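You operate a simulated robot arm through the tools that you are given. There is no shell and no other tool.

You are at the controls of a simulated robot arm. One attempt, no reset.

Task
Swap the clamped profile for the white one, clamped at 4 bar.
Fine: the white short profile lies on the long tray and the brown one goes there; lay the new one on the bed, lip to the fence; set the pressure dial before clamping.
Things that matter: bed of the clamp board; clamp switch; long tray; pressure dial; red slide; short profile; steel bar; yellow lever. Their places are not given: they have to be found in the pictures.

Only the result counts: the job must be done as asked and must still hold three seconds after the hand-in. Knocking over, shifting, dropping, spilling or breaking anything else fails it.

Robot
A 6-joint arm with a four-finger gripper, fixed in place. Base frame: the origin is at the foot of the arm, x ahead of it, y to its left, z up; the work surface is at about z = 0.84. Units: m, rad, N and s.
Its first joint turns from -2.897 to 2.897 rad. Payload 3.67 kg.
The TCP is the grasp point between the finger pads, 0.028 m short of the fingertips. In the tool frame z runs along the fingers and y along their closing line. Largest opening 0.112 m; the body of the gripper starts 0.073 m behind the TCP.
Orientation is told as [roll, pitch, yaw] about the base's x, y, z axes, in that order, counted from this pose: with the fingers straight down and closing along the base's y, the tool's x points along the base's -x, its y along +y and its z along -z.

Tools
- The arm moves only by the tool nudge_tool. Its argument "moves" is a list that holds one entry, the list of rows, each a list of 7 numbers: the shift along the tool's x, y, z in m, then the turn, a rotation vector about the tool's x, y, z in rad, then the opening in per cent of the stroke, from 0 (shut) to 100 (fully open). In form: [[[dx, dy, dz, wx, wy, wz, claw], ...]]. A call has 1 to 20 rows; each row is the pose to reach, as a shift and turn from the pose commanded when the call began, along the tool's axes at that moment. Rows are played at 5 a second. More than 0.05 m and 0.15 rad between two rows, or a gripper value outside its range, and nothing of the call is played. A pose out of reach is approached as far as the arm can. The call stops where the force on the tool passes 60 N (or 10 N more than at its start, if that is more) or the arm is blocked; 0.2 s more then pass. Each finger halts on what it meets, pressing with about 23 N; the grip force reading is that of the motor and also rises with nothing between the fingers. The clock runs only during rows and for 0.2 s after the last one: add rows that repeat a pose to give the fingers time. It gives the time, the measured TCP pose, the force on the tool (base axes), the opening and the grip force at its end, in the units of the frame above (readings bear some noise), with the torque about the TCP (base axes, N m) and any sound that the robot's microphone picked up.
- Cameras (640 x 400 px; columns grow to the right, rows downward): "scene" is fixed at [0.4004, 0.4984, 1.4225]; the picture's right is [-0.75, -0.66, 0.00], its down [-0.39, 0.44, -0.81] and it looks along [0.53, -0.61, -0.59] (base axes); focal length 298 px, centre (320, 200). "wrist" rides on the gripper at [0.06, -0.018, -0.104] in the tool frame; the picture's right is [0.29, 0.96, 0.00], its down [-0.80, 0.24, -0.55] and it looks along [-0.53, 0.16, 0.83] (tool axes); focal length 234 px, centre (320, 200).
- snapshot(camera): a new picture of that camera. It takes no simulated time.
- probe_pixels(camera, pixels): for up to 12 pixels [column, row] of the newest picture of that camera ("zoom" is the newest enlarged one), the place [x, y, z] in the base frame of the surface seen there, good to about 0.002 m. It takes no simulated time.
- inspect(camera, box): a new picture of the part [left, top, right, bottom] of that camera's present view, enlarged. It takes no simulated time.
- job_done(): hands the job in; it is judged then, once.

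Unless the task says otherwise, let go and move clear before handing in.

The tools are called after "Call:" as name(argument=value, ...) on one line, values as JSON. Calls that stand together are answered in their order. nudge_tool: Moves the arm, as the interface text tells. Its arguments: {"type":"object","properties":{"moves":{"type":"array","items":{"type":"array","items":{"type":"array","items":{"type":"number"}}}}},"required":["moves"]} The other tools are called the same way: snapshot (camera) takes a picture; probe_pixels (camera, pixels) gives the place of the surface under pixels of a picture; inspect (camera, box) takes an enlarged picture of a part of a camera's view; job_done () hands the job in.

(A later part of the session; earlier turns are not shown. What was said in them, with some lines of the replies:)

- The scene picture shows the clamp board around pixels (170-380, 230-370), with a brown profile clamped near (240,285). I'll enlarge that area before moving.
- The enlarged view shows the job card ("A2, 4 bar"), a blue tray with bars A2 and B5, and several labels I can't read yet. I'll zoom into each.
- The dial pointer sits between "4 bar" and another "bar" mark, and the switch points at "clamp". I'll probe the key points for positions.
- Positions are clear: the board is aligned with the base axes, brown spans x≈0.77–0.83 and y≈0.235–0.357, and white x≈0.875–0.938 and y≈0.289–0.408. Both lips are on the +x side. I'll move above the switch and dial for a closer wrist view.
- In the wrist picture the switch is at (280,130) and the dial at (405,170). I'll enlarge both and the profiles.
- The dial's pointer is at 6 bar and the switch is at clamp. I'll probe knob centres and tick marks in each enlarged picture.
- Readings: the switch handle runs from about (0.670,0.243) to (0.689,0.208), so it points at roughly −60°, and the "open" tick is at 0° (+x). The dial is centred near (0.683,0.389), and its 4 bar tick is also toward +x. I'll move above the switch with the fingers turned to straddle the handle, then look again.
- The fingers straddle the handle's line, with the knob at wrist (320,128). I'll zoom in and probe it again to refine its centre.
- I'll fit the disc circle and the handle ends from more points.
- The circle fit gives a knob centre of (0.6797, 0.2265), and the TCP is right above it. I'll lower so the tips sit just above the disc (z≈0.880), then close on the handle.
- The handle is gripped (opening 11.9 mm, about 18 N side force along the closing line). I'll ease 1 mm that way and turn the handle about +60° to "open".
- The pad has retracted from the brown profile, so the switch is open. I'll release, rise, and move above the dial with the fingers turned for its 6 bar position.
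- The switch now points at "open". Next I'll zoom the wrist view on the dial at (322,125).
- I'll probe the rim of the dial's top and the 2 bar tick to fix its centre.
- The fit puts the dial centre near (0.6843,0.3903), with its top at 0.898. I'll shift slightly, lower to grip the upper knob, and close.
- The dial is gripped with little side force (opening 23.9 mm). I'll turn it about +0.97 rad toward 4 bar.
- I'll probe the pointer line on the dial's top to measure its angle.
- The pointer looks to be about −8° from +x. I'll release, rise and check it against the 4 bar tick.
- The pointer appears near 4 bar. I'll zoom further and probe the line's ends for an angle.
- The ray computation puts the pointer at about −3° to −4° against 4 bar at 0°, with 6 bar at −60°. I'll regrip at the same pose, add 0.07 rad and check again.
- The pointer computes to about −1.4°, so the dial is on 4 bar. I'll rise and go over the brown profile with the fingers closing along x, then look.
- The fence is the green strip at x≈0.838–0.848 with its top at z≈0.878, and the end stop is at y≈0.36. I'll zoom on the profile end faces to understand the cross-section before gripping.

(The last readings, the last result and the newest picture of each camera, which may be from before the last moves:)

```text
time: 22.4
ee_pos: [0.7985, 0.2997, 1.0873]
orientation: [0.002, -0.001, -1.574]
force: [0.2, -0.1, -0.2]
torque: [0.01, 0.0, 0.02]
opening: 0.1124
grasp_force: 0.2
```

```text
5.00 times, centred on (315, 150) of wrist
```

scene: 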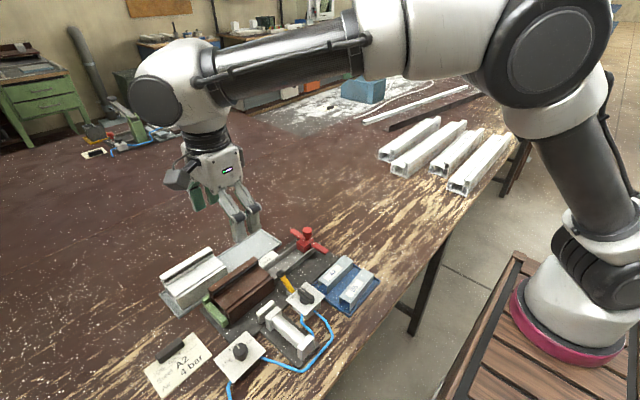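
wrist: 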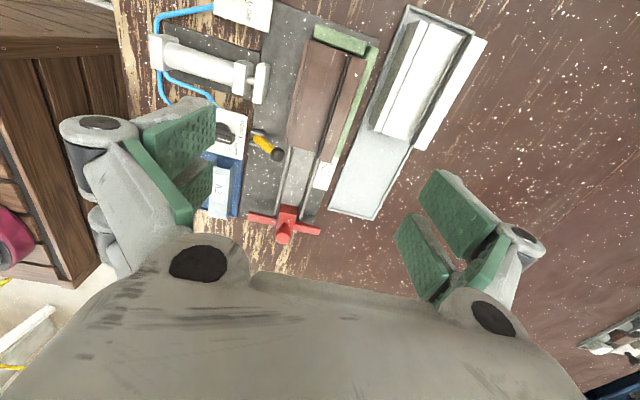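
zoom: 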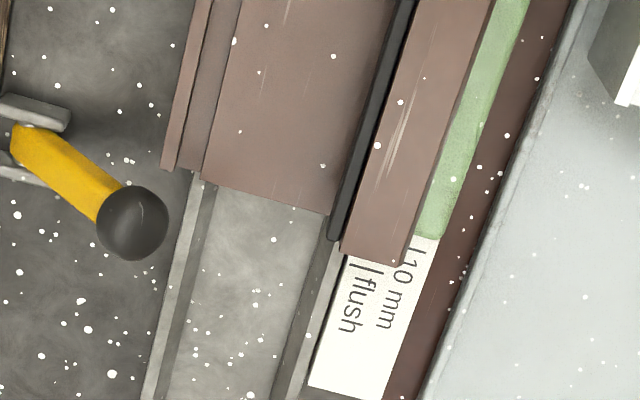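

The cross-section is clear: a −x wall with a ledge, a groove, the main top, and then the lip with a black gasket on the +x side. I'll probe exact heights on both profiles.

Call:
probe_pixels(camera="zoom", pixels=[[193, 80], [200, 40], [218, 80], [235, 60], [300, 100], [392, 60], [376, 110], [400, 110], [460, 70], [480, 70], [440, 220], [173, 150]])

Call:
inspect(camera="wrist", box=[370, 90, 440, 170])

Call:
probe_pixels(camera="zoom", pixels=[[200, 140], [215, 100], [230, 100], [255, 80], [225, 170], [300, 170], [430, 100], [450, 130], [480, 110], [540, 90], [415, 298], [180, 200]])

```text
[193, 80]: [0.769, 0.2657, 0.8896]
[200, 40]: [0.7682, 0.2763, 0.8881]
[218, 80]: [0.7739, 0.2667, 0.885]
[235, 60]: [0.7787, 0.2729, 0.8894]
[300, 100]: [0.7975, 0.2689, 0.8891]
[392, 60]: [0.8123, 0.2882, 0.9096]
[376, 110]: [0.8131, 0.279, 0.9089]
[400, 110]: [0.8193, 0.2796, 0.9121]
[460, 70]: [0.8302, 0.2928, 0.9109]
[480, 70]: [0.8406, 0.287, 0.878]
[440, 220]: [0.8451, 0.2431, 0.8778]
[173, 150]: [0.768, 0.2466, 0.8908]
```

```text
5.00 times, centred on (405, 130) of wrist
```

zoom: 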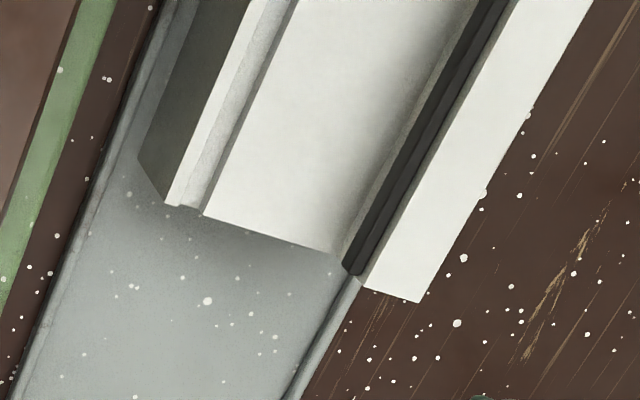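

```text
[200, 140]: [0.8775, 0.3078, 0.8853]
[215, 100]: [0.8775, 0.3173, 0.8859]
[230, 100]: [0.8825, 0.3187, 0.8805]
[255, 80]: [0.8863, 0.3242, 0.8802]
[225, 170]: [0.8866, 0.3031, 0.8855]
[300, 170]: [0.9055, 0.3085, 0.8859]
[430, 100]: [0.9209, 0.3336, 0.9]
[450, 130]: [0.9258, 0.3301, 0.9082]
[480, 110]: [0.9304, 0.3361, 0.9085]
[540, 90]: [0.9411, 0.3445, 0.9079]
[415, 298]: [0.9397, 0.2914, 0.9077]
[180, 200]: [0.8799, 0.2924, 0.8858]
```

The brown body spans x 0.767–0.834 with its wall top at 0.889, and the fence top is at 0.878. I'll straddle it at TCP z≈0.909 so the tips stay 3 mm above the fence, then close.

Call:
nudge_tool(moves=[[[-0.001, 0.001, 0.04, 0, 0, 0, 76], [-0.0017, 0.002, 0.08, 0, 0, 0, 76], [-0.0017, 0.002, 0.12, 0, 0, 0, 76], [-0.0017, 0.002, 0.15, 0, 0, 0, 76], [-0.0017, 0.002, 0.168, 0, 0, 0, 76], [-0.0017, 0.002, 0.178, 0, 0, 0, 76], [-0.0017, 0.002, 0.178, 0, 0, 0, 76]]])

Call:
snapshot(camera="wrist")

Call:
inspect(camera="scene", box=[190, 235, 310, 330])

```text
time: 24.0
ee_pos: [0.8, 0.2982, 0.9091]
orientation: [0.001, -0.001, -1.57]
force: [0.3, 0.1, 0.2]
torque: [0.01, -0.02, 0.02]
opening: 0.0851
grasp_force: 0.0
```

```text
taken
```

wrist: 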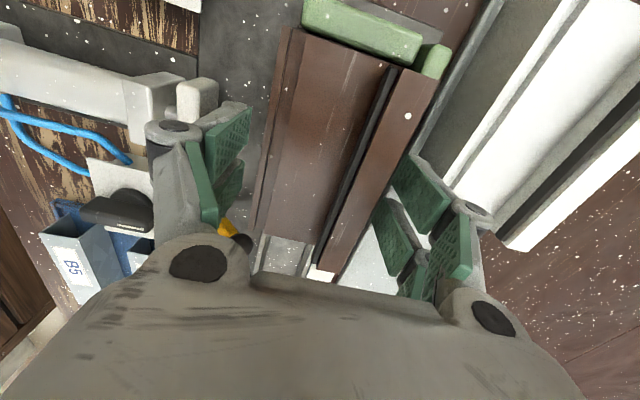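

```text
4.21 times, centred on (250, 282) of scene
```

zoom: 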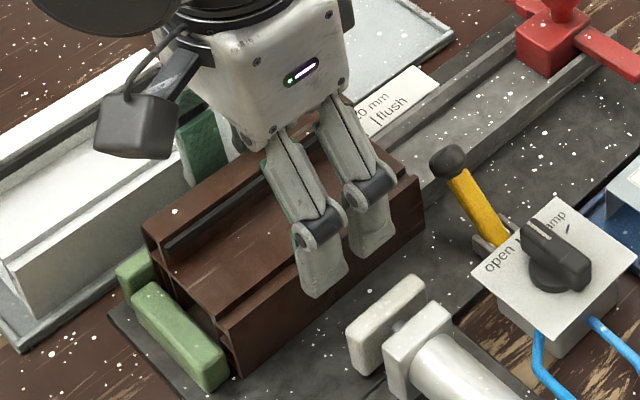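

The fingers straddle the body cleanly, with no contact force and the −x finger clear of the pad. Now I'll close.

Call:
nudge_tool(moves=[[[0, 0, 0, 0, 0, 0, 68], [0, 0, 0, 0, 0, 0, 60], [0, 0, 0, 0, 0, 0, 45], [0, 0, 0, 0, 0, 0, 30], [0, 0, 0, 0, 0, 0, 20]]])

Call:
inspect(camera="scene", box=[190, 235, 310, 330])

```text
time: 25.2
ee_pos: [0.7992, 0.2979, 0.9102]
orientation: [0.001, 0.0, -1.57]
force: [-4.1, -0.2, -0.4]
torque: [0.05, 0.17, -0.13]
opening: 0.0695
grasp_force: 23.5
```

```text
4.21 times, centred on (250, 282) of scene
```

zoom: 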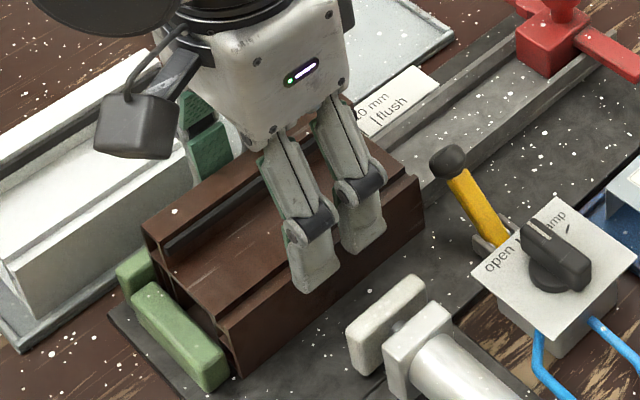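

The grip holds at 69.5 mm with 23.5 N. I'll lift slowly a couple of centimetres and check.

Call:
nudge_tool(moves=[[[0, 0, -0.004, 0, 0, 0, 10], [0, 0, -0.01, 0, 0, 0, 0], [0, 0, -0.02, 0, 0, 0, 0], [0, 0, -0.03, 0, 0, 0, 0], [0, 0, -0.03, 0, 0, 0, 0]]])

Call:
inspect(camera="scene", box=[190, 235, 310, 330])

Call:
snapshot(camera="wrist")

```text
time: 26.4
ee_pos: [0.7998, 0.2977, 0.9385]
orientation: [0.0, 0.0, -1.571]
force: [-7.5, 0.3, -2.0]
torque: [-0.02, 0.51, -0.05]
opening: 0.0698
grasp_force: 23.4
```

```text
4.21 times, centred on (250, 282) of scene
```

zoom: 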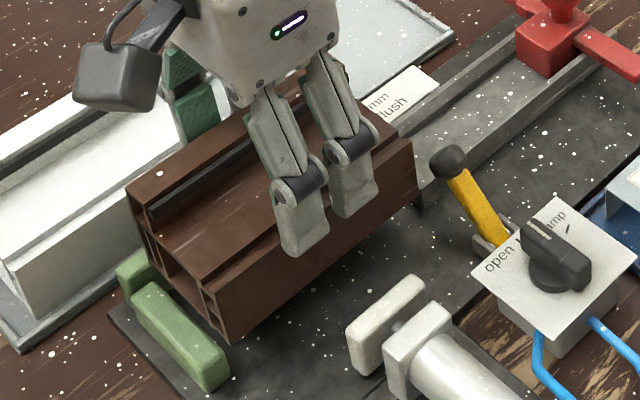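

```text
taken
```

wrist: 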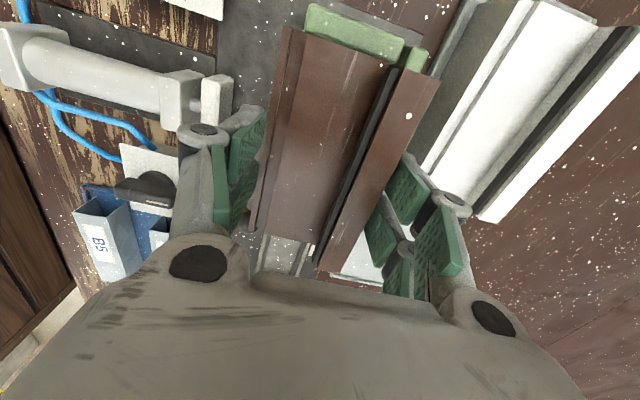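

The brown profile is lifted level, with about 2 N of weight. I'll raise it more, carry it over to the tray's free half (target centre 0.909, 0.205), and stop a bit above.

Call:
nudge_tool(moves=[[[0, 0, -0.02, 0, 0, 0, 0], [0, 0, -0.045, 0, 0, 0, 0], [-0.01, 0, -0.065, 0, 0, 0, 0], [-0.035, 0.01, -0.065, 0, 0, 0, 0], [-0.06, 0.03, -0.065, 0, 0, 0, 0], [-0.08, 0.055, -0.065, 0, 0, 0, 0], [-0.09, 0.08, -0.065, 0, 0, 0, 0], [-0.093, 0.1, -0.065, 0, 0, 0, 0], [-0.093, 0.1085, -0.06, 0, 0, 0, 0], [-0.093, 0.1085, -0.035, 0, 0, 0, 0], [-0.093, 0.1085, -0.01, 0, 0, 0, 0], [-0.093, 0.1085, 0.008, 0, 0, 0, 0], [-0.093, 0.1085, 0.018, 0, 0, 0, 0], [-0.093, 0.1085, 0.018, 0, 0, 0, 0]]])

Call:
snapshot(camera="scene")

Call:
inspect(camera="scene", box=[190, 200, 310, 295])

Call:
snapshot(camera="wrist")

```text
time: 29.4
ee_pos: [0.9092, 0.2046, 0.9217]
orientation: [0.0, 0.0, -1.572]
force: [-0.1, 0.4, -1.8]
torque: [0.01, 0.03, -0.06]
opening: 0.0697
grasp_force: 23.2
```

```text
taken
```

scene: 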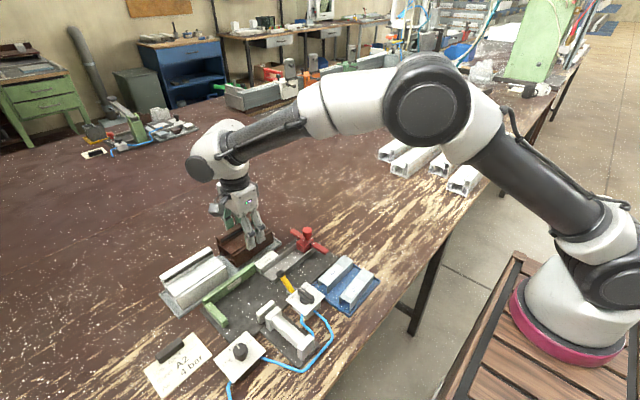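

```text
4.21 times, centred on (250, 248) of scene
```

zoom: 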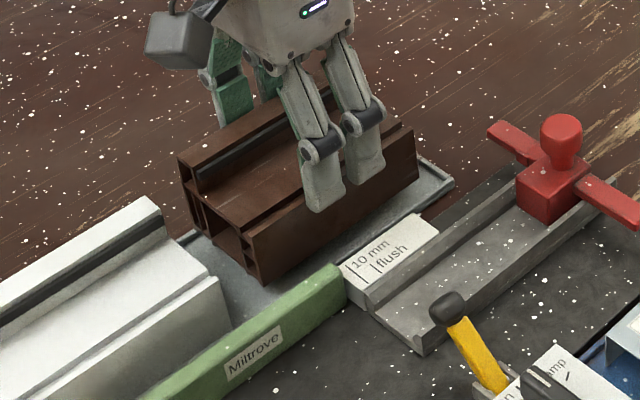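

```text
taken
```

wrist: 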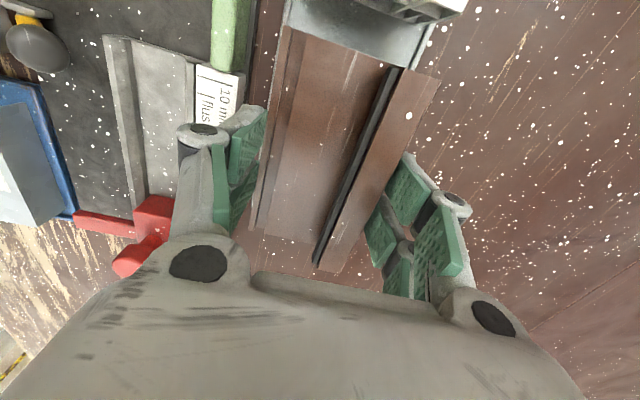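

The brown profile hovers over the tray's empty half, within the rims and clear of the white one. I'll lower gently and watch the force.

Call:
nudge_tool(moves=[[[0, 0, 0.006, 0, 0, 0, 0], [0, 0, 0.01, 0, 0, 0, 0], [0, 0, 0.013, 0, 0, 0, 0], [0, 0, 0.0145, 0, 0, 0, 0], [0, 0, 0.0155, 0, 0, 0, 0], [0, 0, 0.0155, 0, 0, 0, 0]]])

Call:
inspect(camera="scene", box=[190, 200, 310, 295])

```text
time: 30.8
ee_pos: [0.9087, 0.2051, 0.9067]
orientation: [0.003, 0.001, -1.57]
force: [-4.3, -1.7, 10.7]
torque: [-0.36, 0.27, -0.1]
opening: 0.0698
grasp_force: 23.2
```

```text
4.21 times, centred on (250, 248) of scene
```

zoom: 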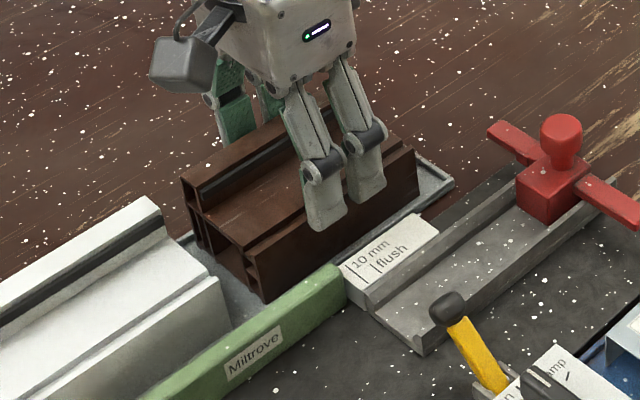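

It has landed (about +11 N upward). I'll open the fingers, rise and look at it.

Call:
nudge_tool(moves=[[[0, 0, -0.0005, 0, 0, 0, 63], [0, 0, -0.0005, 0, 0, 0, 68], [0, 0, -0.0005, 0, 0, 0, 76], [0, 0, -0.0005, 0, 0, 0, 80], [0, 0, -0.02, 0, 0, 0, 80], [0, 0, -0.05, 0, 0, 0, 80], [0, 0, -0.09, 0, 0, 0, 80], [0, 0, -0.12, 0, 0, 0, 80], [0, 0, -0.12, 0, 0, 0, 80]]])

Call:
inspect(camera="scene", box=[150, 215, 310, 335])

Call:
snapshot(camera="wrist")

```text
time: 32.8
ee_pos: [0.9103, 0.2051, 1.0248]
orientation: [-0.001, 0.001, -1.572]
force: [0.2, 0.4, 0.9]
torque: [0.0, 0.0, 0.0]
opening: 0.0895
grasp_force: 0.1
```

```text
3.33 times, centred on (230, 275) of scene
```

zoom: 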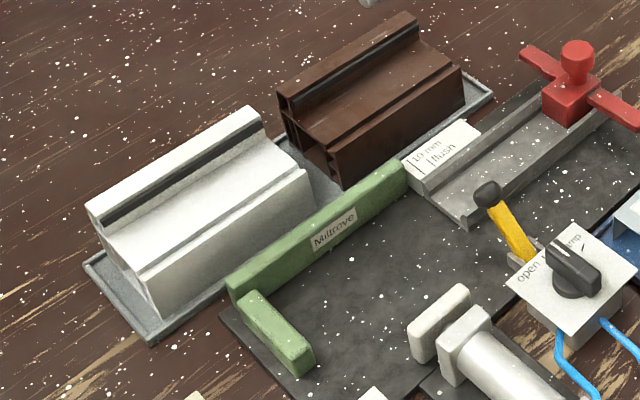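

```text
taken
```

wrist: 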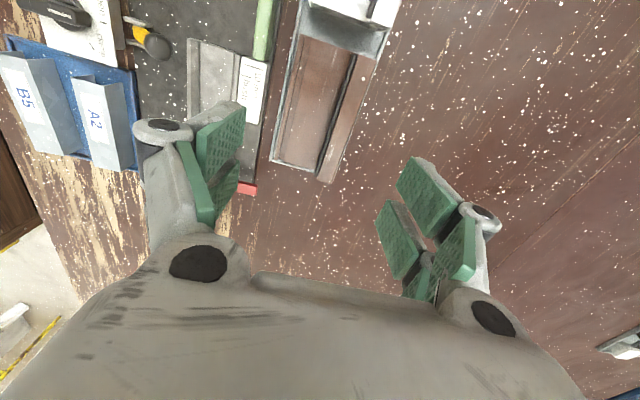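

The brown profile lies in the tray. I'll probe that it is flat, and get the fence's inner face, the stop's inner face and the bed height for placing.

Call:
probe_pixels(camera="zoom", pixels=[[285, 92], [408, 20], [342, 175], [460, 80], [300, 260], [245, 283], [390, 190], [330, 232], [300, 330], [295, 355], [350, 300], [440, 220]])

Call:
inspect(camera="scene", box=[195, 270, 275, 330])

Call:
probe_pixels(camera="zoom", pixels=[[130, 215], [160, 230], [200, 190], [300, 120], [290, 180], [170, 260], [205, 300], [210, 280], [240, 250], [260, 350], [120, 240], [175, 235]])

```text
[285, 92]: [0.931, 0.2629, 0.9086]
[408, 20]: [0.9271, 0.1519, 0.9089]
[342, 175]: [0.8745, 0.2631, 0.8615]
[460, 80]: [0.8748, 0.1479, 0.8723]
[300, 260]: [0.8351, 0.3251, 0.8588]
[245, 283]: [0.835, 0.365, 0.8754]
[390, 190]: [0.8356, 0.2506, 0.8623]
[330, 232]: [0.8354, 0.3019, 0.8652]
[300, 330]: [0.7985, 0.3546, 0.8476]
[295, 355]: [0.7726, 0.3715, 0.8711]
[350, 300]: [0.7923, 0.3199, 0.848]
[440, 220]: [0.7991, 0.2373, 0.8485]
```

```text
6.67 times, centred on (235, 300) of scene
```

zoom: 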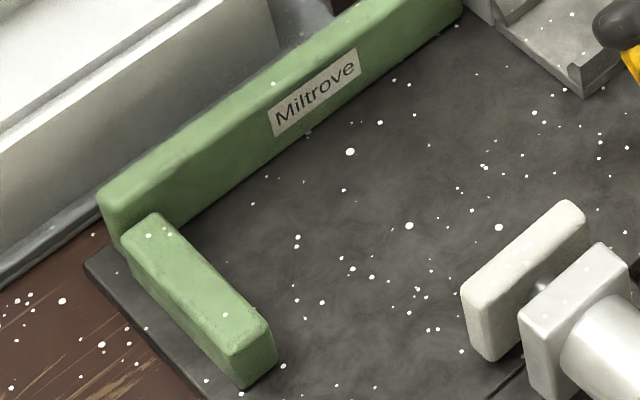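

```text
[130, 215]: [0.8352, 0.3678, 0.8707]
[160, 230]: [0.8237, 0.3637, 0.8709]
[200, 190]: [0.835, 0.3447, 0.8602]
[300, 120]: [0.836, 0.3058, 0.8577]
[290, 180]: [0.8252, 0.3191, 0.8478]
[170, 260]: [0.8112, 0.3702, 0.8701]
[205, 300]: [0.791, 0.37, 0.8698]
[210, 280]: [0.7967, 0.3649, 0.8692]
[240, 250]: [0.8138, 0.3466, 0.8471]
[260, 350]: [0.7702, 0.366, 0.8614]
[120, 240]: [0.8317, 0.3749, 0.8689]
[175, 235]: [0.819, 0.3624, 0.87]
```

The brown profile is flat in the tray (lip 0.9087 along its length). The fence face is at x≈0.8353, the stop face at y≈0.361 and the bed at z≈0.848. I'll move above the white profile and re-measure it.

Call:
nudge_tool(moves=[[[0.04, 0, -0.005, 0, 0, 0, 80], [0.08, 0, -0.005, 0, 0, 0, 80], [0.12, 0, -0.005, 0, 0, 0, 80], [0.143, -0.001, 0, 0, 0, 0, 80], [0.143, -0.001, 0, 0, 0, 0, 80]]])

Call:
snapshot(camera="wrist")

Call:
inspect(camera="wrist", box=[240, 20, 400, 220])

```text
time: 34.0
ee_pos: [0.9078, 0.3484, 1.0263]
orientation: [0.0, 0.0, -1.571]
force: [0.5, 0.8, -0.9]
torque: [0.03, -0.02, 0.0]
opening: 0.0898
grasp_force: 0.1
```

```text
taken
```

wrist: 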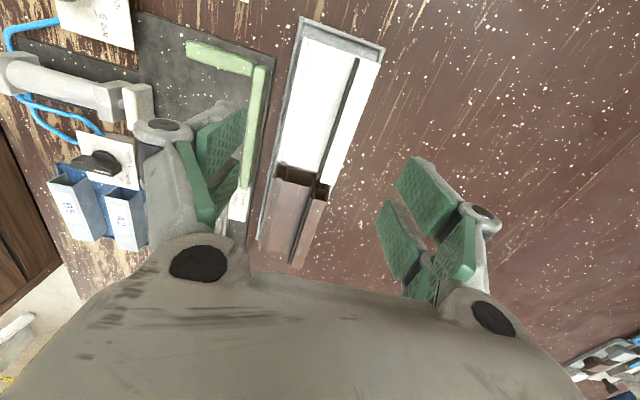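

```text
2.00 times, centred on (320, 120) of wrist
```

zoom: 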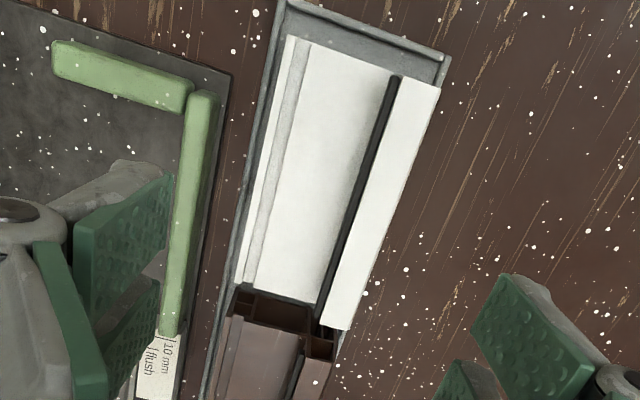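

Call:
probe_pixels(camera="zoom", pixels=[[290, 40], [295, 50], [402, 80], [434, 90], [345, 325], [325, 320], [240, 275], [260, 283], [400, 220], [250, 200], [185, 150], [130, 80]])

```text
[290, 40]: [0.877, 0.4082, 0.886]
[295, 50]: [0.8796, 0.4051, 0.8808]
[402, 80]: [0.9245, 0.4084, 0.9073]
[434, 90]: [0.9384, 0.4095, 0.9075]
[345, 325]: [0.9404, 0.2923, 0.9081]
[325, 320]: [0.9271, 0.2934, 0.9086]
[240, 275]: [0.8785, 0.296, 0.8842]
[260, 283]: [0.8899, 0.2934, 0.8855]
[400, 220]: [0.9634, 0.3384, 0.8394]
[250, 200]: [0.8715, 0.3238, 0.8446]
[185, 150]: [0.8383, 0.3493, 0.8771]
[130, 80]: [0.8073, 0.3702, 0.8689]
```

The white profile spans x 0.876–0.941 and y 0.291–0.409. I'll lower to TCP z≈0.905 with a 76% opening, then close.

Call:
nudge_tool(moves=[[[0.001, 0.001, 0.04, 0, 0, 0, 76], [0.001, 0.001, 0.08, 0, 0, 0, 76], [0.001, 0.001, 0.105, 0, 0, 0, 76], [0.001, 0.001, 0.116, 0, 0, 0, 76], [0.001, 0.001, 0.121, 0, 0, 0, 76], [0.001, 0.001, 0.121, 0, 0, 0, 76]]])

Call:
inspect(camera="scene", box=[140, 220, 280, 320])

Call:
snapshot(camera="wrist")

```text
time: 35.4
ee_pos: [0.9082, 0.3473, 0.904]
orientation: [0.0, 0.0, -1.571]
force: [0.1, -0.7, 1.0]
torque: [-0.01, 0.01, 0.0]
opening: 0.0852
grasp_force: 0.1
```

```text
4.00 times, centred on (210, 270) of scene
```

zoom: 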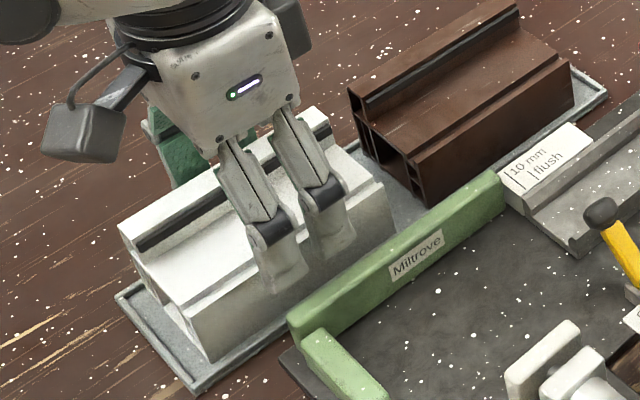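

```text
taken
```

wrist: 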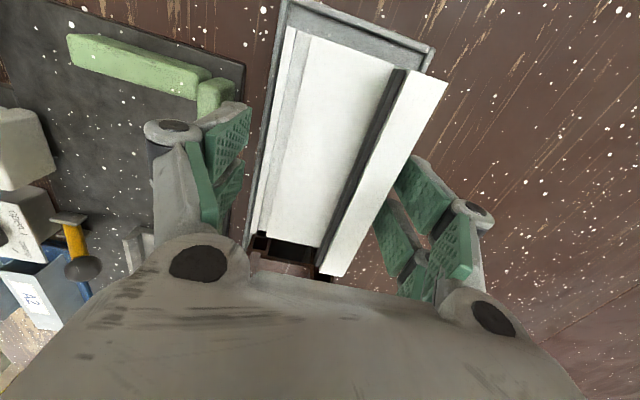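

The fingers straddle the white profile. I'll raise 1.5 mm to keep the fence clearance later, close, then lift a little.

Call:
nudge_tool(moves=[[[0.001, 0, -0.0015, 0, 0, 0, 76], [0.001, 0, -0.0015, 0, 0, 0, 66], [0.001, 0, -0.0015, 0, 0, 0, 56], [0.001, 0, -0.0015, 0, 0, 0, 40], [0.001, 0, -0.0015, 0, 0, 0, 20], [0.001, 0, -0.0015, 0, 0, 0, 0], [0.001, 0, -0.0015, 0, 0, 0, 0]]])

Call:
nudge_tool(moves=[[[0, 0, -0.005, 0, 0, 0, 0], [0, 0, -0.015, 0, 0, 0, 0], [0, 0, -0.025, 0, 0, 0, 0], [0, 0, -0.025, 0, 0, 0, 0]]])

Call:
inspect(camera="scene", box=[140, 220, 280, 320])

Call:
snapshot(camera="wrist")

```text
time: 37.0
ee_pos: [0.9083, 0.3485, 0.9063]
orientation: [-0.001, 0.001, -1.572]
force: [-0.6, 0.1, 0.4]
torque: [-0.08, 0.01, -0.06]
opening: 0.0698
grasp_force: 23.7
```

```text
time: 38.0
ee_pos: [0.9107, 0.3482, 0.93]
orientation: [0.001, 0.0, -1.571]
force: [-0.8, 0.3, -0.5]
torque: [0.01, 0.02, 0.02]
opening: 0.0699
grasp_force: 22.6
```

```text
4.00 times, centred on (210, 270) of scene
```

zoom: 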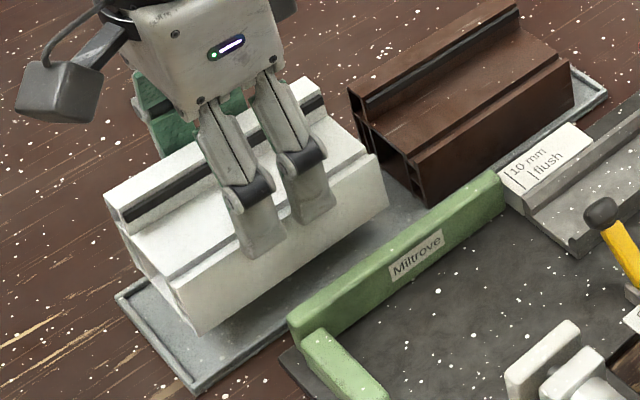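

```text
taken
```

wrist: 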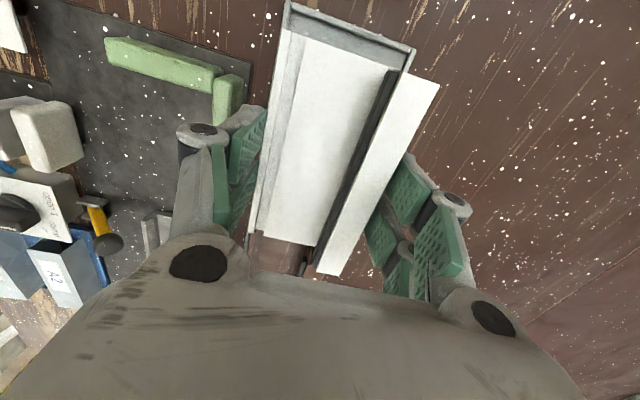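

The white profile is held level. I'll raise it, move −x first and then −y over the bed (target TCP ≈0.7965, 0.2975), and stop about 1 cm above the bed.

Call:
nudge_tool(moves=[[[0, 0, -0.025, 0, 0, 0, 0], [0, 0, -0.055, 0, 0, 0, 0], [0, -0.03, -0.06, 0, 0, 0, 0], [0, -0.06, -0.06, 0, 0, 0, 0], [-0.015, -0.09, -0.06, 0, 0, 0, 0], [-0.035, -0.108, -0.06, 0, 0, 0, 0], [-0.0508, -0.1125, -0.055, 0, 0, 0, 0], [-0.0508, -0.1125, -0.03, 0, 0, 0, 0], [-0.0508, -0.1125, -0.01, 0, 0, 0, 0], [-0.0508, -0.1125, 0.003, 0, 0, 0, 0], [-0.0508, -0.1125, 0.01, 0, 0, 0, 0], [-0.0508, -0.1125, 0.01, 0, 0, 0, 0]]])

Call:
snapshot(camera="wrist")

Call:
inspect(camera="scene", box=[190, 235, 310, 330])

```text
time: 40.6
ee_pos: [0.7975, 0.3, 0.9196]
orientation: [0.001, 0.0, -1.572]
force: [0.3, -0.3, -0.6]
torque: [0.01, 0.03, 0.01]
opening: 0.0695
grasp_force: 22.9
```

```text
taken
```

wrist: 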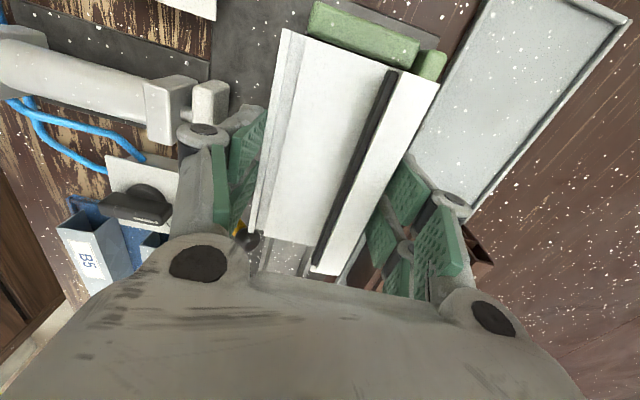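

```text
4.21 times, centred on (250, 282) of scene
```

zoom: 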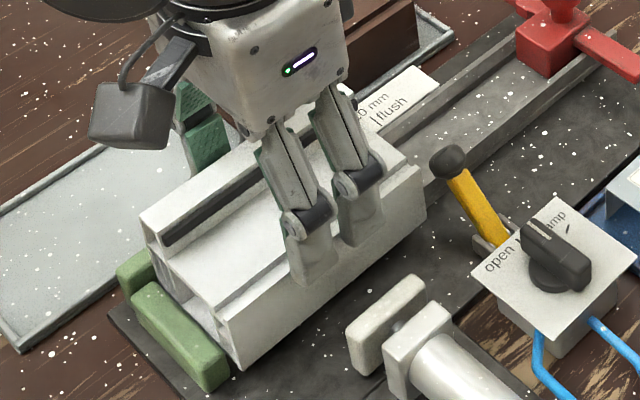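

The white profile hovers over the bed between fence and stop. I'll probe its ends against the stop before landing.

Call:
inspect(camera="wrist", box=[260, 0, 460, 125])

Call:
probe_pixels(camera="zoom", pixels=[[75, 96], [560, 255], [563, 265], [420, 215], [540, 200], [490, 205], [490, 190], [300, 60], [150, 100], [150, 110], [545, 320], [540, 170]])

Call:
probe_pixels(camera="wrist", pixels=[[325, 270], [255, 225], [335, 262], [258, 229]])

```text
3.20 times, centred on (360, 62) of wrist
```

zoom: 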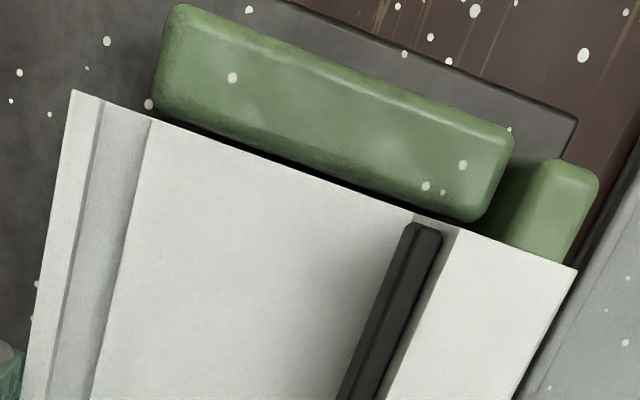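

```text
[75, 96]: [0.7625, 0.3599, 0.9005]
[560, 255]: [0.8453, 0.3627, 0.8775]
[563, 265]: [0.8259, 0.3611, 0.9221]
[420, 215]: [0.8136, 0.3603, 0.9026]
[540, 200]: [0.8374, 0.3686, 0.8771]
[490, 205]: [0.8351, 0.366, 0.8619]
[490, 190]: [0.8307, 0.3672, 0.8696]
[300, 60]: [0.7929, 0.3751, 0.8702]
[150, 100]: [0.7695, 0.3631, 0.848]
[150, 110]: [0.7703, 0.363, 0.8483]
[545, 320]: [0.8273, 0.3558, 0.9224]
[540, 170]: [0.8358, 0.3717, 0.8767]
```

```text
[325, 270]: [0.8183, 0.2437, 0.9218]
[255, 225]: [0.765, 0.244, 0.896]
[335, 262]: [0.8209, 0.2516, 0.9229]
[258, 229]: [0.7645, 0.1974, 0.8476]
```

The white profile's end is at y≈0.3605, very close to the stop, so I'll back off 1.5 mm in −y. Then I'll lower gently until it touches the bed.

Call:
nudge_tool(moves=[[[-0.0015, 0, 0, 0, 0, 0, 0], [-0.0015, 0, 0.004, 0, 0, 0, 0], [-0.0015, 0, 0.007, 0, 0, 0, 0], [-0.0015, 0, 0.009, 0, 0, 0, 0], [-0.0015, 0, 0.01, 0, 0, 0, 0], [-0.0015, 0, 0.01, 0, 0, 0, 0]]])

Call:
inspect(camera="scene", box=[190, 235, 310, 330])

```text
time: 42.0
ee_pos: [0.7966, 0.2969, 0.909]
orientation: [-0.001, 0.001, -1.568]
force: [-0.4, 0.1, -1.1]
torque: [0.0, 0.03, 0.01]
opening: 0.0697
grasp_force: 23.1
```

```text
4.21 times, centred on (250, 282) of scene
```

zoom: 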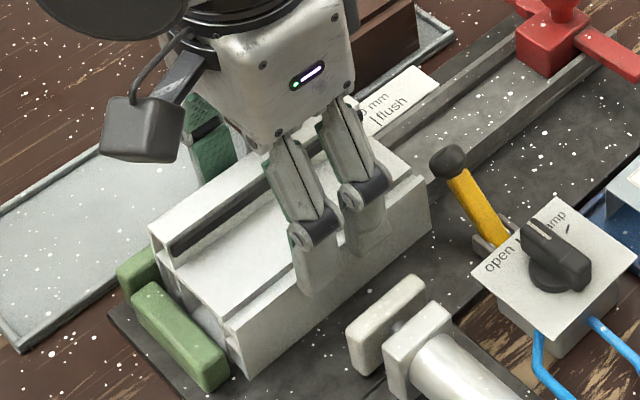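

There's no contact yet (−1 N is just the weight). I'll lower in half-millimetre steps up to 2 mm, still above the fence top.

Call:
nudge_tool(moves=[[[0, 0, 0.0005, 0, 0, 0, 0], [0, 0, 0.001, 0, 0, 0, 0], [0, 0, 0.0015, 0, 0, 0, 0], [0, 0, 0.0015, 0, 0, 0, 0]]])

Call:
inspect(camera="wrist", box=[260, 0, 460, 125])

Call:
probe_pixels(camera="zoom", pixels=[[540, 300], [200, 200], [80, 110], [480, 260]])

```text
time: 43.0
ee_pos: [0.7965, 0.2969, 0.9097]
orientation: [0.0, 0.0, -1.57]
force: [-1.9, 1.4, 5.8]
torque: [-0.27, 0.07, -0.05]
opening: 0.07
grasp_force: 22.7
```

```text
3.20 times, centred on (360, 62) of wrist
```

zoom: 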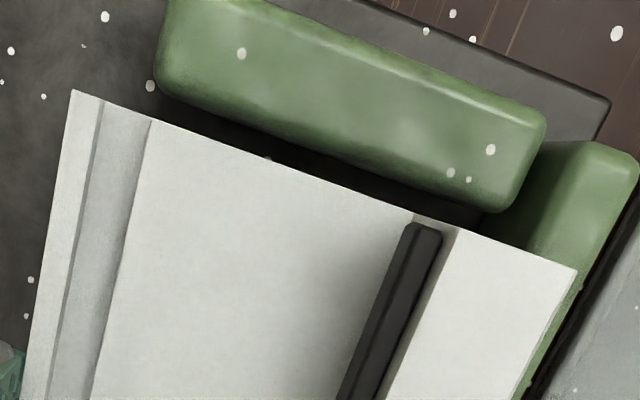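

```text
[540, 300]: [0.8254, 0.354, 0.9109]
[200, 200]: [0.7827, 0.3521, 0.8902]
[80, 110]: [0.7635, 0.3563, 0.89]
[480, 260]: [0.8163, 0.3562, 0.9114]
```

It's on the bed (+6 N). With little downward load I'll slide it +x to the fence and watch the force.

Call:
nudge_tool(moves=[[[0, 0.001, -0.0003, 0, 0, 0, 0], [0, 0.002, -0.0003, 0, 0, 0, 0], [0, 0.003, -0.0003, 0, 0, 0, 0], [0, 0.0035, -0.0003, 0, 0, 0, 0], [0, 0.0035, -0.0003, 0, 0, 0, 0]]])

```text
time: 44.2
ee_pos: [0.7988, 0.2978, 0.9095]
orientation: [0.0, 0.0, -1.571]
force: [-5.9, -1.3, 14.2]
torque: [-0.09, 0.25, -0.06]
opening: 0.0698
grasp_force: 23.2
```

The x force is −6 N, which suggests the lip has reached the fence. Now I'll ease it +y toward the stop in small steps.

Call:
nudge_tool(moves=[[[0.0007, 0, -0.0004, 0, 0, 0, 0], [0.0014, 0, -0.0004, 0, 0, 0, 0], [0.002, 0, -0.0004, 0, 0, 0, 0], [0.002, 0, -0.0004, 0, 0, 0, 0]]])

Call:
inspect(camera="wrist", box=[260, 0, 460, 125])

Call:
inspect(camera="scene", box=[190, 235, 310, 330])

```text
time: 45.2
ee_pos: [0.7999, 0.2992, 0.9089]
orientation: [-0.002, 0.0, -1.572]
force: [-0.2, -2.0, 1.9]
torque: [0.03, -0.07, -0.05]
opening: 0.0698
grasp_force: 22.8
```

```text
3.20 times, centred on (360, 62) of wrist
```

zoom: 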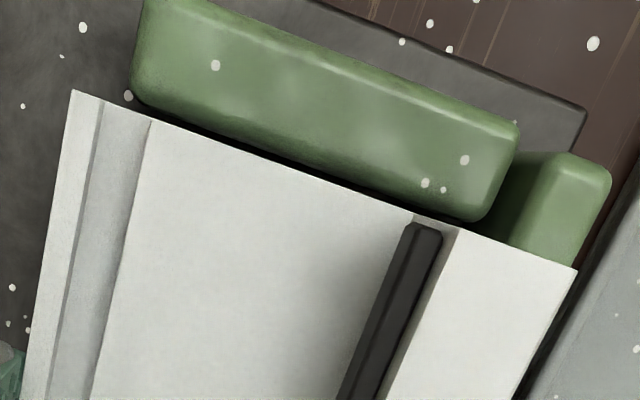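

```text
4.21 times, centred on (250, 282) of scene
```

zoom: 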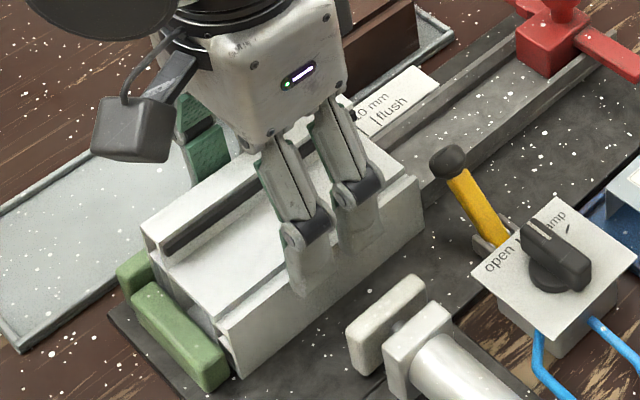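

The TCP x now matches where the brown one was held. I'll make one more small push in +y and +x to seat it.

Call:
nudge_tool(moves=[[[0.0006, 0.0, 0, 0, 0, 0, 0], [0.0012, 0.0003, 0, 0, 0, 0, 0], [0.0012, 0.0008, 0, 0, 0, 0, 0], [0.0012, 0.0008, 0, 0, 0, 0, 0]]])

```text
time: 46.2
ee_pos: [0.7999, 0.3, 0.9079]
orientation: [-0.001, 0.002, -1.57]
force: [-13.0, -4.5, 0.2]
torque: [-0.08, 0.37, -0.04]
opening: 0.0697
grasp_force: 23.8
```

The lip is against the fence (−13 N in x). I'll relax that load, open the fingers, rise clear and check the seating.

Call:
nudge_tool(moves=[[[-0.0003, -0.0006, 0, 0, 0, 0, 0], [-0.0003, -0.0006, -0.0003, 0, 0, 0, 63], [-0.0003, -0.0006, -0.0003, 0, 0, 0, 68], [-0.0003, -0.0006, -0.0003, 0, 0, 0, 74], [-0.0003, -0.0006, -0.0003, 0, 0, 0, 76], [-0.0003, -0.0006, -0.02, 0, 0, 0, 76], [-0.0003, -0.0006, -0.05, 0, 0, 0, 76], [-0.0003, -0.0006, -0.09, 0, 0, 0, 76], [-0.0003, -0.0006, -0.11, 0, 0, 0, 76], [-0.0003, -0.0006, -0.11, 0, 0, 0, 76]]])

Call:
snapshot(camera="wrist")

Call:
inspect(camera="wrist", box=[220, 10, 380, 210])

Call:
inspect(camera="scene", box=[190, 235, 310, 330])

```text
time: 48.4
ee_pos: [0.8004, 0.2996, 1.0205]
orientation: [0.0, 0.001, -1.569]
force: [-0.6, -0.1, 0.0]
torque: [-0.01, 0.0, 0.0]
opening: 0.0854
grasp_force: 0.1
```

```text
taken
```

wrist: 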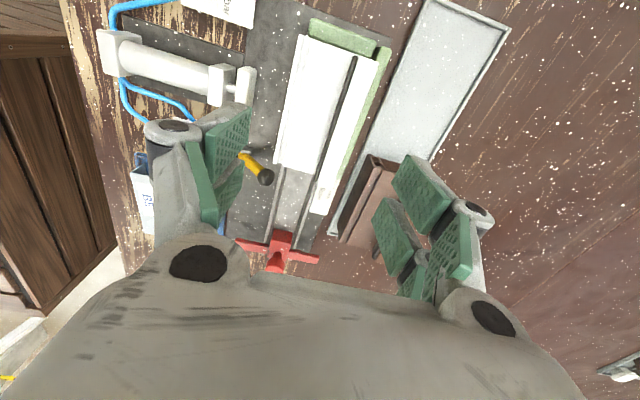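

```text
2.00 times, centred on (300, 110) of wrist
```

zoom: 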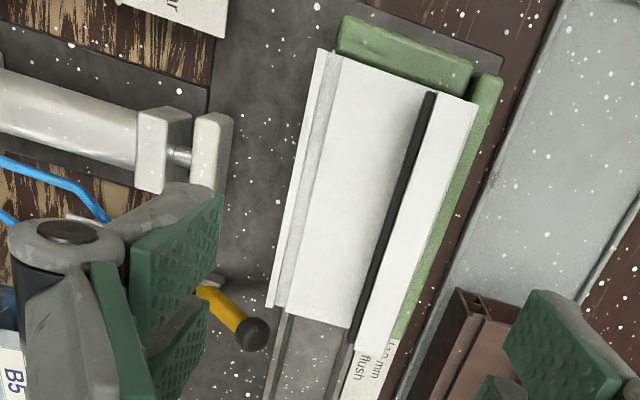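

```text
4.21 times, centred on (250, 282) of scene
```

zoom: 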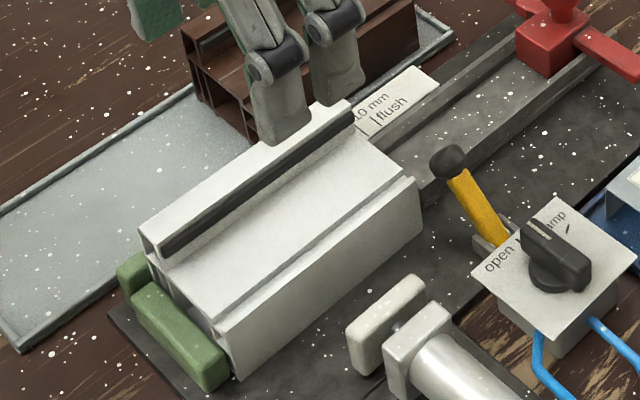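

The white profile sits flat on the bed, with its lip along the fence and its end at the stop. Next I'll go above the switch with yaw 0, as the handle now points at +x.

Call:
nudge_tool(moves=[[[0, 0, -0.02, 0, 0, -0.14, 70], [-0.005, -0.015, -0.02, 0, 0, -0.28, 60], [-0.012, -0.03, -0.02, 0, 0, -0.42, 45], [-0.02, -0.045, -0.02, 0, 0, -0.56, 45], [-0.03, -0.06, -0.02, 0, 0, -0.7, 45], [-0.04, -0.075, -0.02, 0, 0, -0.84, 45], [-0.05, -0.09, -0.02, 0, 0, -0.98, 45], [-0.06, -0.1, -0.01, 0, 0, -1.12, 45], [-0.068, -0.11, 0, 0, 0, -1.26, 45], [-0.072, -0.117, 0.01, 0, 0, -1.4, 45], [-0.0741, -0.1207, 0.02, 0, 0, -1.5, 45], [-0.0741, -0.1207, 0.03, 0, 0, -1.57, 45], [-0.0741, -0.1207, 0.03, 0, 0, -1.57, 45]]])

Call:
inspect(camera="wrist", box=[275, 75, 375, 175])

Call:
probe_pixels(camera="zoom", pixels=[[320, 200], [300, 260], [330, 150], [340, 180], [290, 190]])

Call:
snapshot(camera="wrist")

```text
time: 51.2
ee_pos: [0.6806, 0.2262, 0.9899]
orientation: [0.001, -0.001, -0.001]
force: [-0.5, 0.3, 0.0]
torque: [0.02, -0.01, -0.02]
opening: 0.0506
grasp_force: 0.0
```

```text
4.00 times, centred on (325, 125) of wrist
```

zoom: 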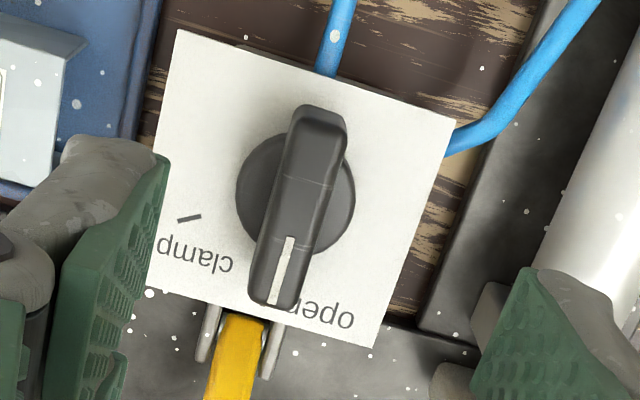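

```text
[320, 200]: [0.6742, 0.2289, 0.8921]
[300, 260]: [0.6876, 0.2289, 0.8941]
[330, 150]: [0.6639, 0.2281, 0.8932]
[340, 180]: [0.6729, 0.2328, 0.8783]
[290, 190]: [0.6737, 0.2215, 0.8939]
```

```text
taken
```

wrist: 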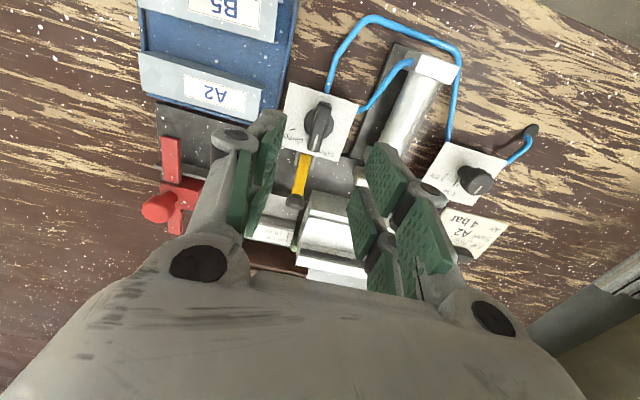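

The TCP is centred over the handle (y≈0.226). I'll lower, close, and turn it −60° back to "clamp".

Call:
nudge_tool(moves=[[[0, 0, 0.03, 0, 0, 0, 45], [0, 0, 0.055, 0, 0, 0, 45], [0, 0, 0.07, 0, 0, 0, 45], [0, 0, 0.081, 0, 0, 0, 45], [0, 0, 0.081, 0, 0, 0, 45], [0, 0, 0.081, 0, 0, 0, 25], [0, 0, 0.081, 0, 0, 0, 10], [0, 0, 0.081, 0, 0, 0, 0], [0, 0, 0.081, 0, 0, 0, 0]]])

```text
time: 53.2
ee_pos: [0.6788, 0.2254, 0.9066]
orientation: [-0.002, 0.002, -0.003]
force: [1.6, -16.5, -5.1]
torque: [-0.46, -0.31, 0.04]
opening: 0.0123
grasp_force: 45.2
```

The handle is gripped, with the side force in −y. I'll ease 1 mm that way and turn to clamp.

Call:
nudge_tool(moves=[[[0, -0.001, -0.001, 0, 0, 0, 0], [0, -0.001, -0.001, 0, 0, 0.12, 0], [0, -0.001, -0.001, 0, 0, 0.24, 0], [0, -0.001, -0.001, 0, 0, 0.36, 0], [0, -0.0005, -0.001, 0, 0, 0.48, 0], [0, -0.0005, -0.001, 0, 0, 0.6, 0], [0, 0, -0.001, 0, 0, 0.72, 0], [0, 0, -0.001, 0, 0, 0.84, 0], [0, 0, -0.001, 0, 0, 0.95, 0], [0, 0, -0.001, 0, 0, 1.05, 0], [0, 0, -0.001, 0, 0, 1.05, 0]]])

Call:
inspect(camera="scene", box=[190, 235, 350, 345])

```text
time: 55.6
ee_pos: [0.6805, 0.2246, 0.9094]
orientation: [-0.001, 0.0, -1.053]
force: [-14.8, -17.6, -21.2]
torque: [0.34, 0.79, 0.21]
opening: 0.0121
grasp_force: 45.3
```

```text
3.64 times, centred on (270, 290) of scene
```

zoom: 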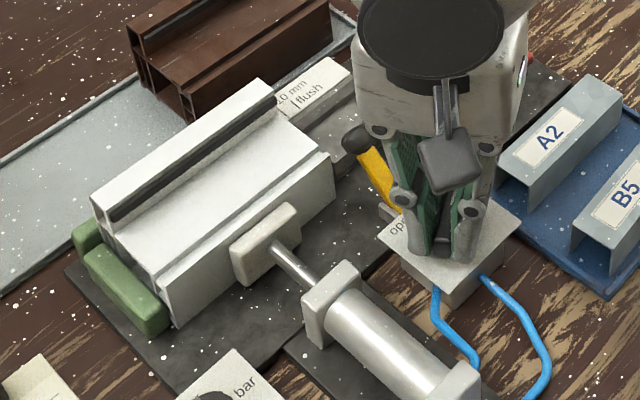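

The pad has extended against the white profile, so it is clamped. I'll release, rise and check everything.

Call:
nudge_tool(moves=[[[0, 0, 0, 0, 0, 0, 20], [0, 0, 0, 0, 0, 0, 45], [0, 0, 0, 0, 0, 0, 45], [0, 0, -0.03, 0, 0, 0, 45], [0, 0, -0.07, 0, 0, 0, 45], [0, 0, -0.11, 0, 0, 0, 45], [0, 0, -0.15, 0, 0, 0, 45], [0, 0, -0.18, 0, 0, 0, 45], [0, 0, -0.18, 0, 0, 0, 45]]])

Call:
snapshot(camera="wrist")

Call:
inspect(camera="scene", box=[150, 225, 390, 375])

Call:
inspect(camera="scene", box=[260, 265, 340, 315])

Call:
inspect(camera="scene", box=[195, 310, 291, 370])

```text
time: 57.6
ee_pos: [0.6778, 0.2269, 1.0907]
orientation: [-0.001, 0.001, -1.049]
force: [-0.3, -1.0, -0.1]
torque: [-0.01, -0.02, -0.02]
opening: 0.0504
grasp_force: 0.1
```

```text
taken
```

wrist: 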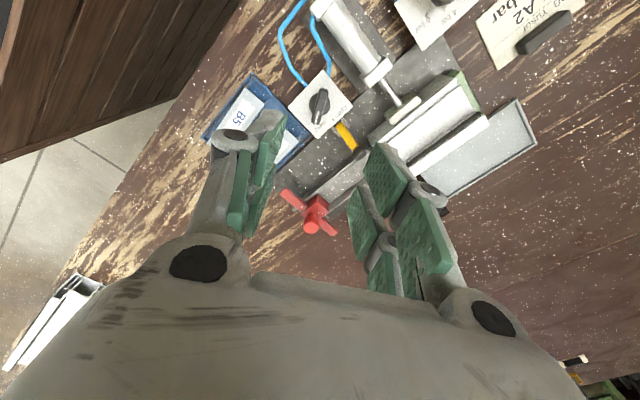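

```text
2.67 times, centred on (270, 300) of scene
```

zoom: 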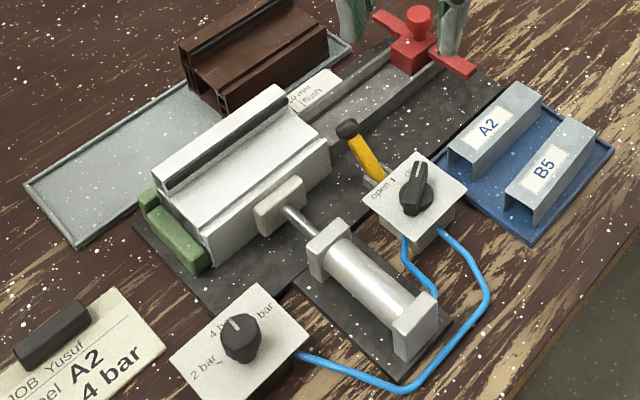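

```text
8.00 times, centred on (300, 290) of scene
```

zoom: 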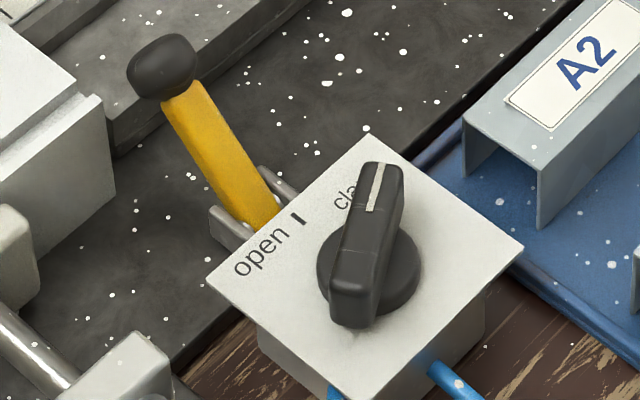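

```text
6.67 times, centred on (243, 340) of scene
```

zoom: 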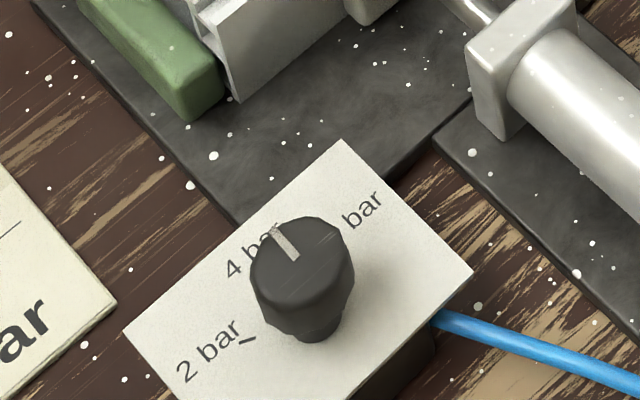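

The switch is on clamp, the dial is on 4 bar, brown is in the tray, and the bars, lever and slide look as they did at the start. I'll probe the white profile once more.

Call:
inspect(camera="scene", box=[190, 235, 310, 330])

Call:
probe_pixels(camera="zoom", pixels=[[145, 228], [345, 102], [225, 325], [412, 185], [240, 375], [160, 262], [150, 285], [380, 20]])

Call:
inspect(camera="wrist", box=[360, 50, 500, 180])

```text
4.21 times, centred on (250, 282) of scene
```

zoom: 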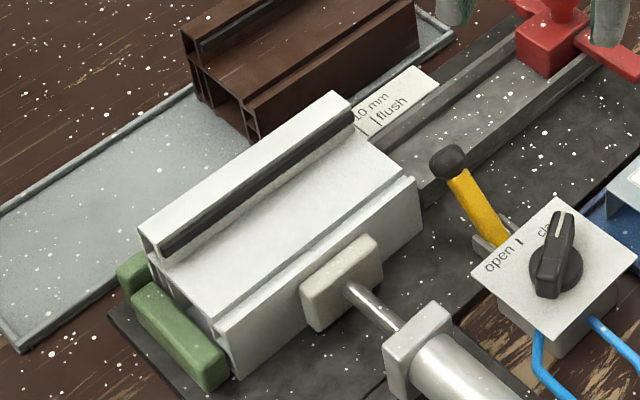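

```text
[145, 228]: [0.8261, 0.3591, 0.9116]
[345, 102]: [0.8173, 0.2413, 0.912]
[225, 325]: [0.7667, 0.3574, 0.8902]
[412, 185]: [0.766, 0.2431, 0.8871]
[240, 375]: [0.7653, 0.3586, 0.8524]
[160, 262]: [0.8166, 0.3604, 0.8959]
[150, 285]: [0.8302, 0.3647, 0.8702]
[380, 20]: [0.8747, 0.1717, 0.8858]
```

```text
3.08 times, centred on (430, 115) of wrist
```

zoom: 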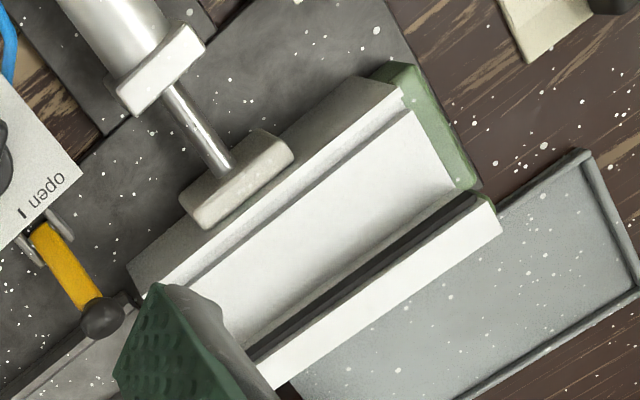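

The white profile is flat and parallel to the fence (−x face at 0.766 at both ends, lip toward the fence) with the pad pressing on it. The dial reads 4 bar, brown lies in the tray and the hand is clear, so I'm handing in.

Call:
job_done()

```text
The job is handed in.
```

The white profile is now clamped on the bed at 4 bar, and I've handed the job in; no verdict has come back yet.

- **White profile:** it lies flat with its lip against the fence and its end at the green stop. The clamp pad presses on its front face.
- **Pressure dial:** it started at 6 bar. I set it to 4 bar before clamping; the pointer was within about 2° of the mark by my measurement.
- **Clamp switch:** I turned it to open for the swap, then back to clamp once the white profile was seated.
- **Brown profile:** it lies flat in the free half of the long tray, inside the rims.

I didn't touch the steel bars, red slide or yellow lever, and they looked unmoved in the last pictures. The job card also names steel A2, but you didn't ask for it to be fitted, so I left it in the blue tray.
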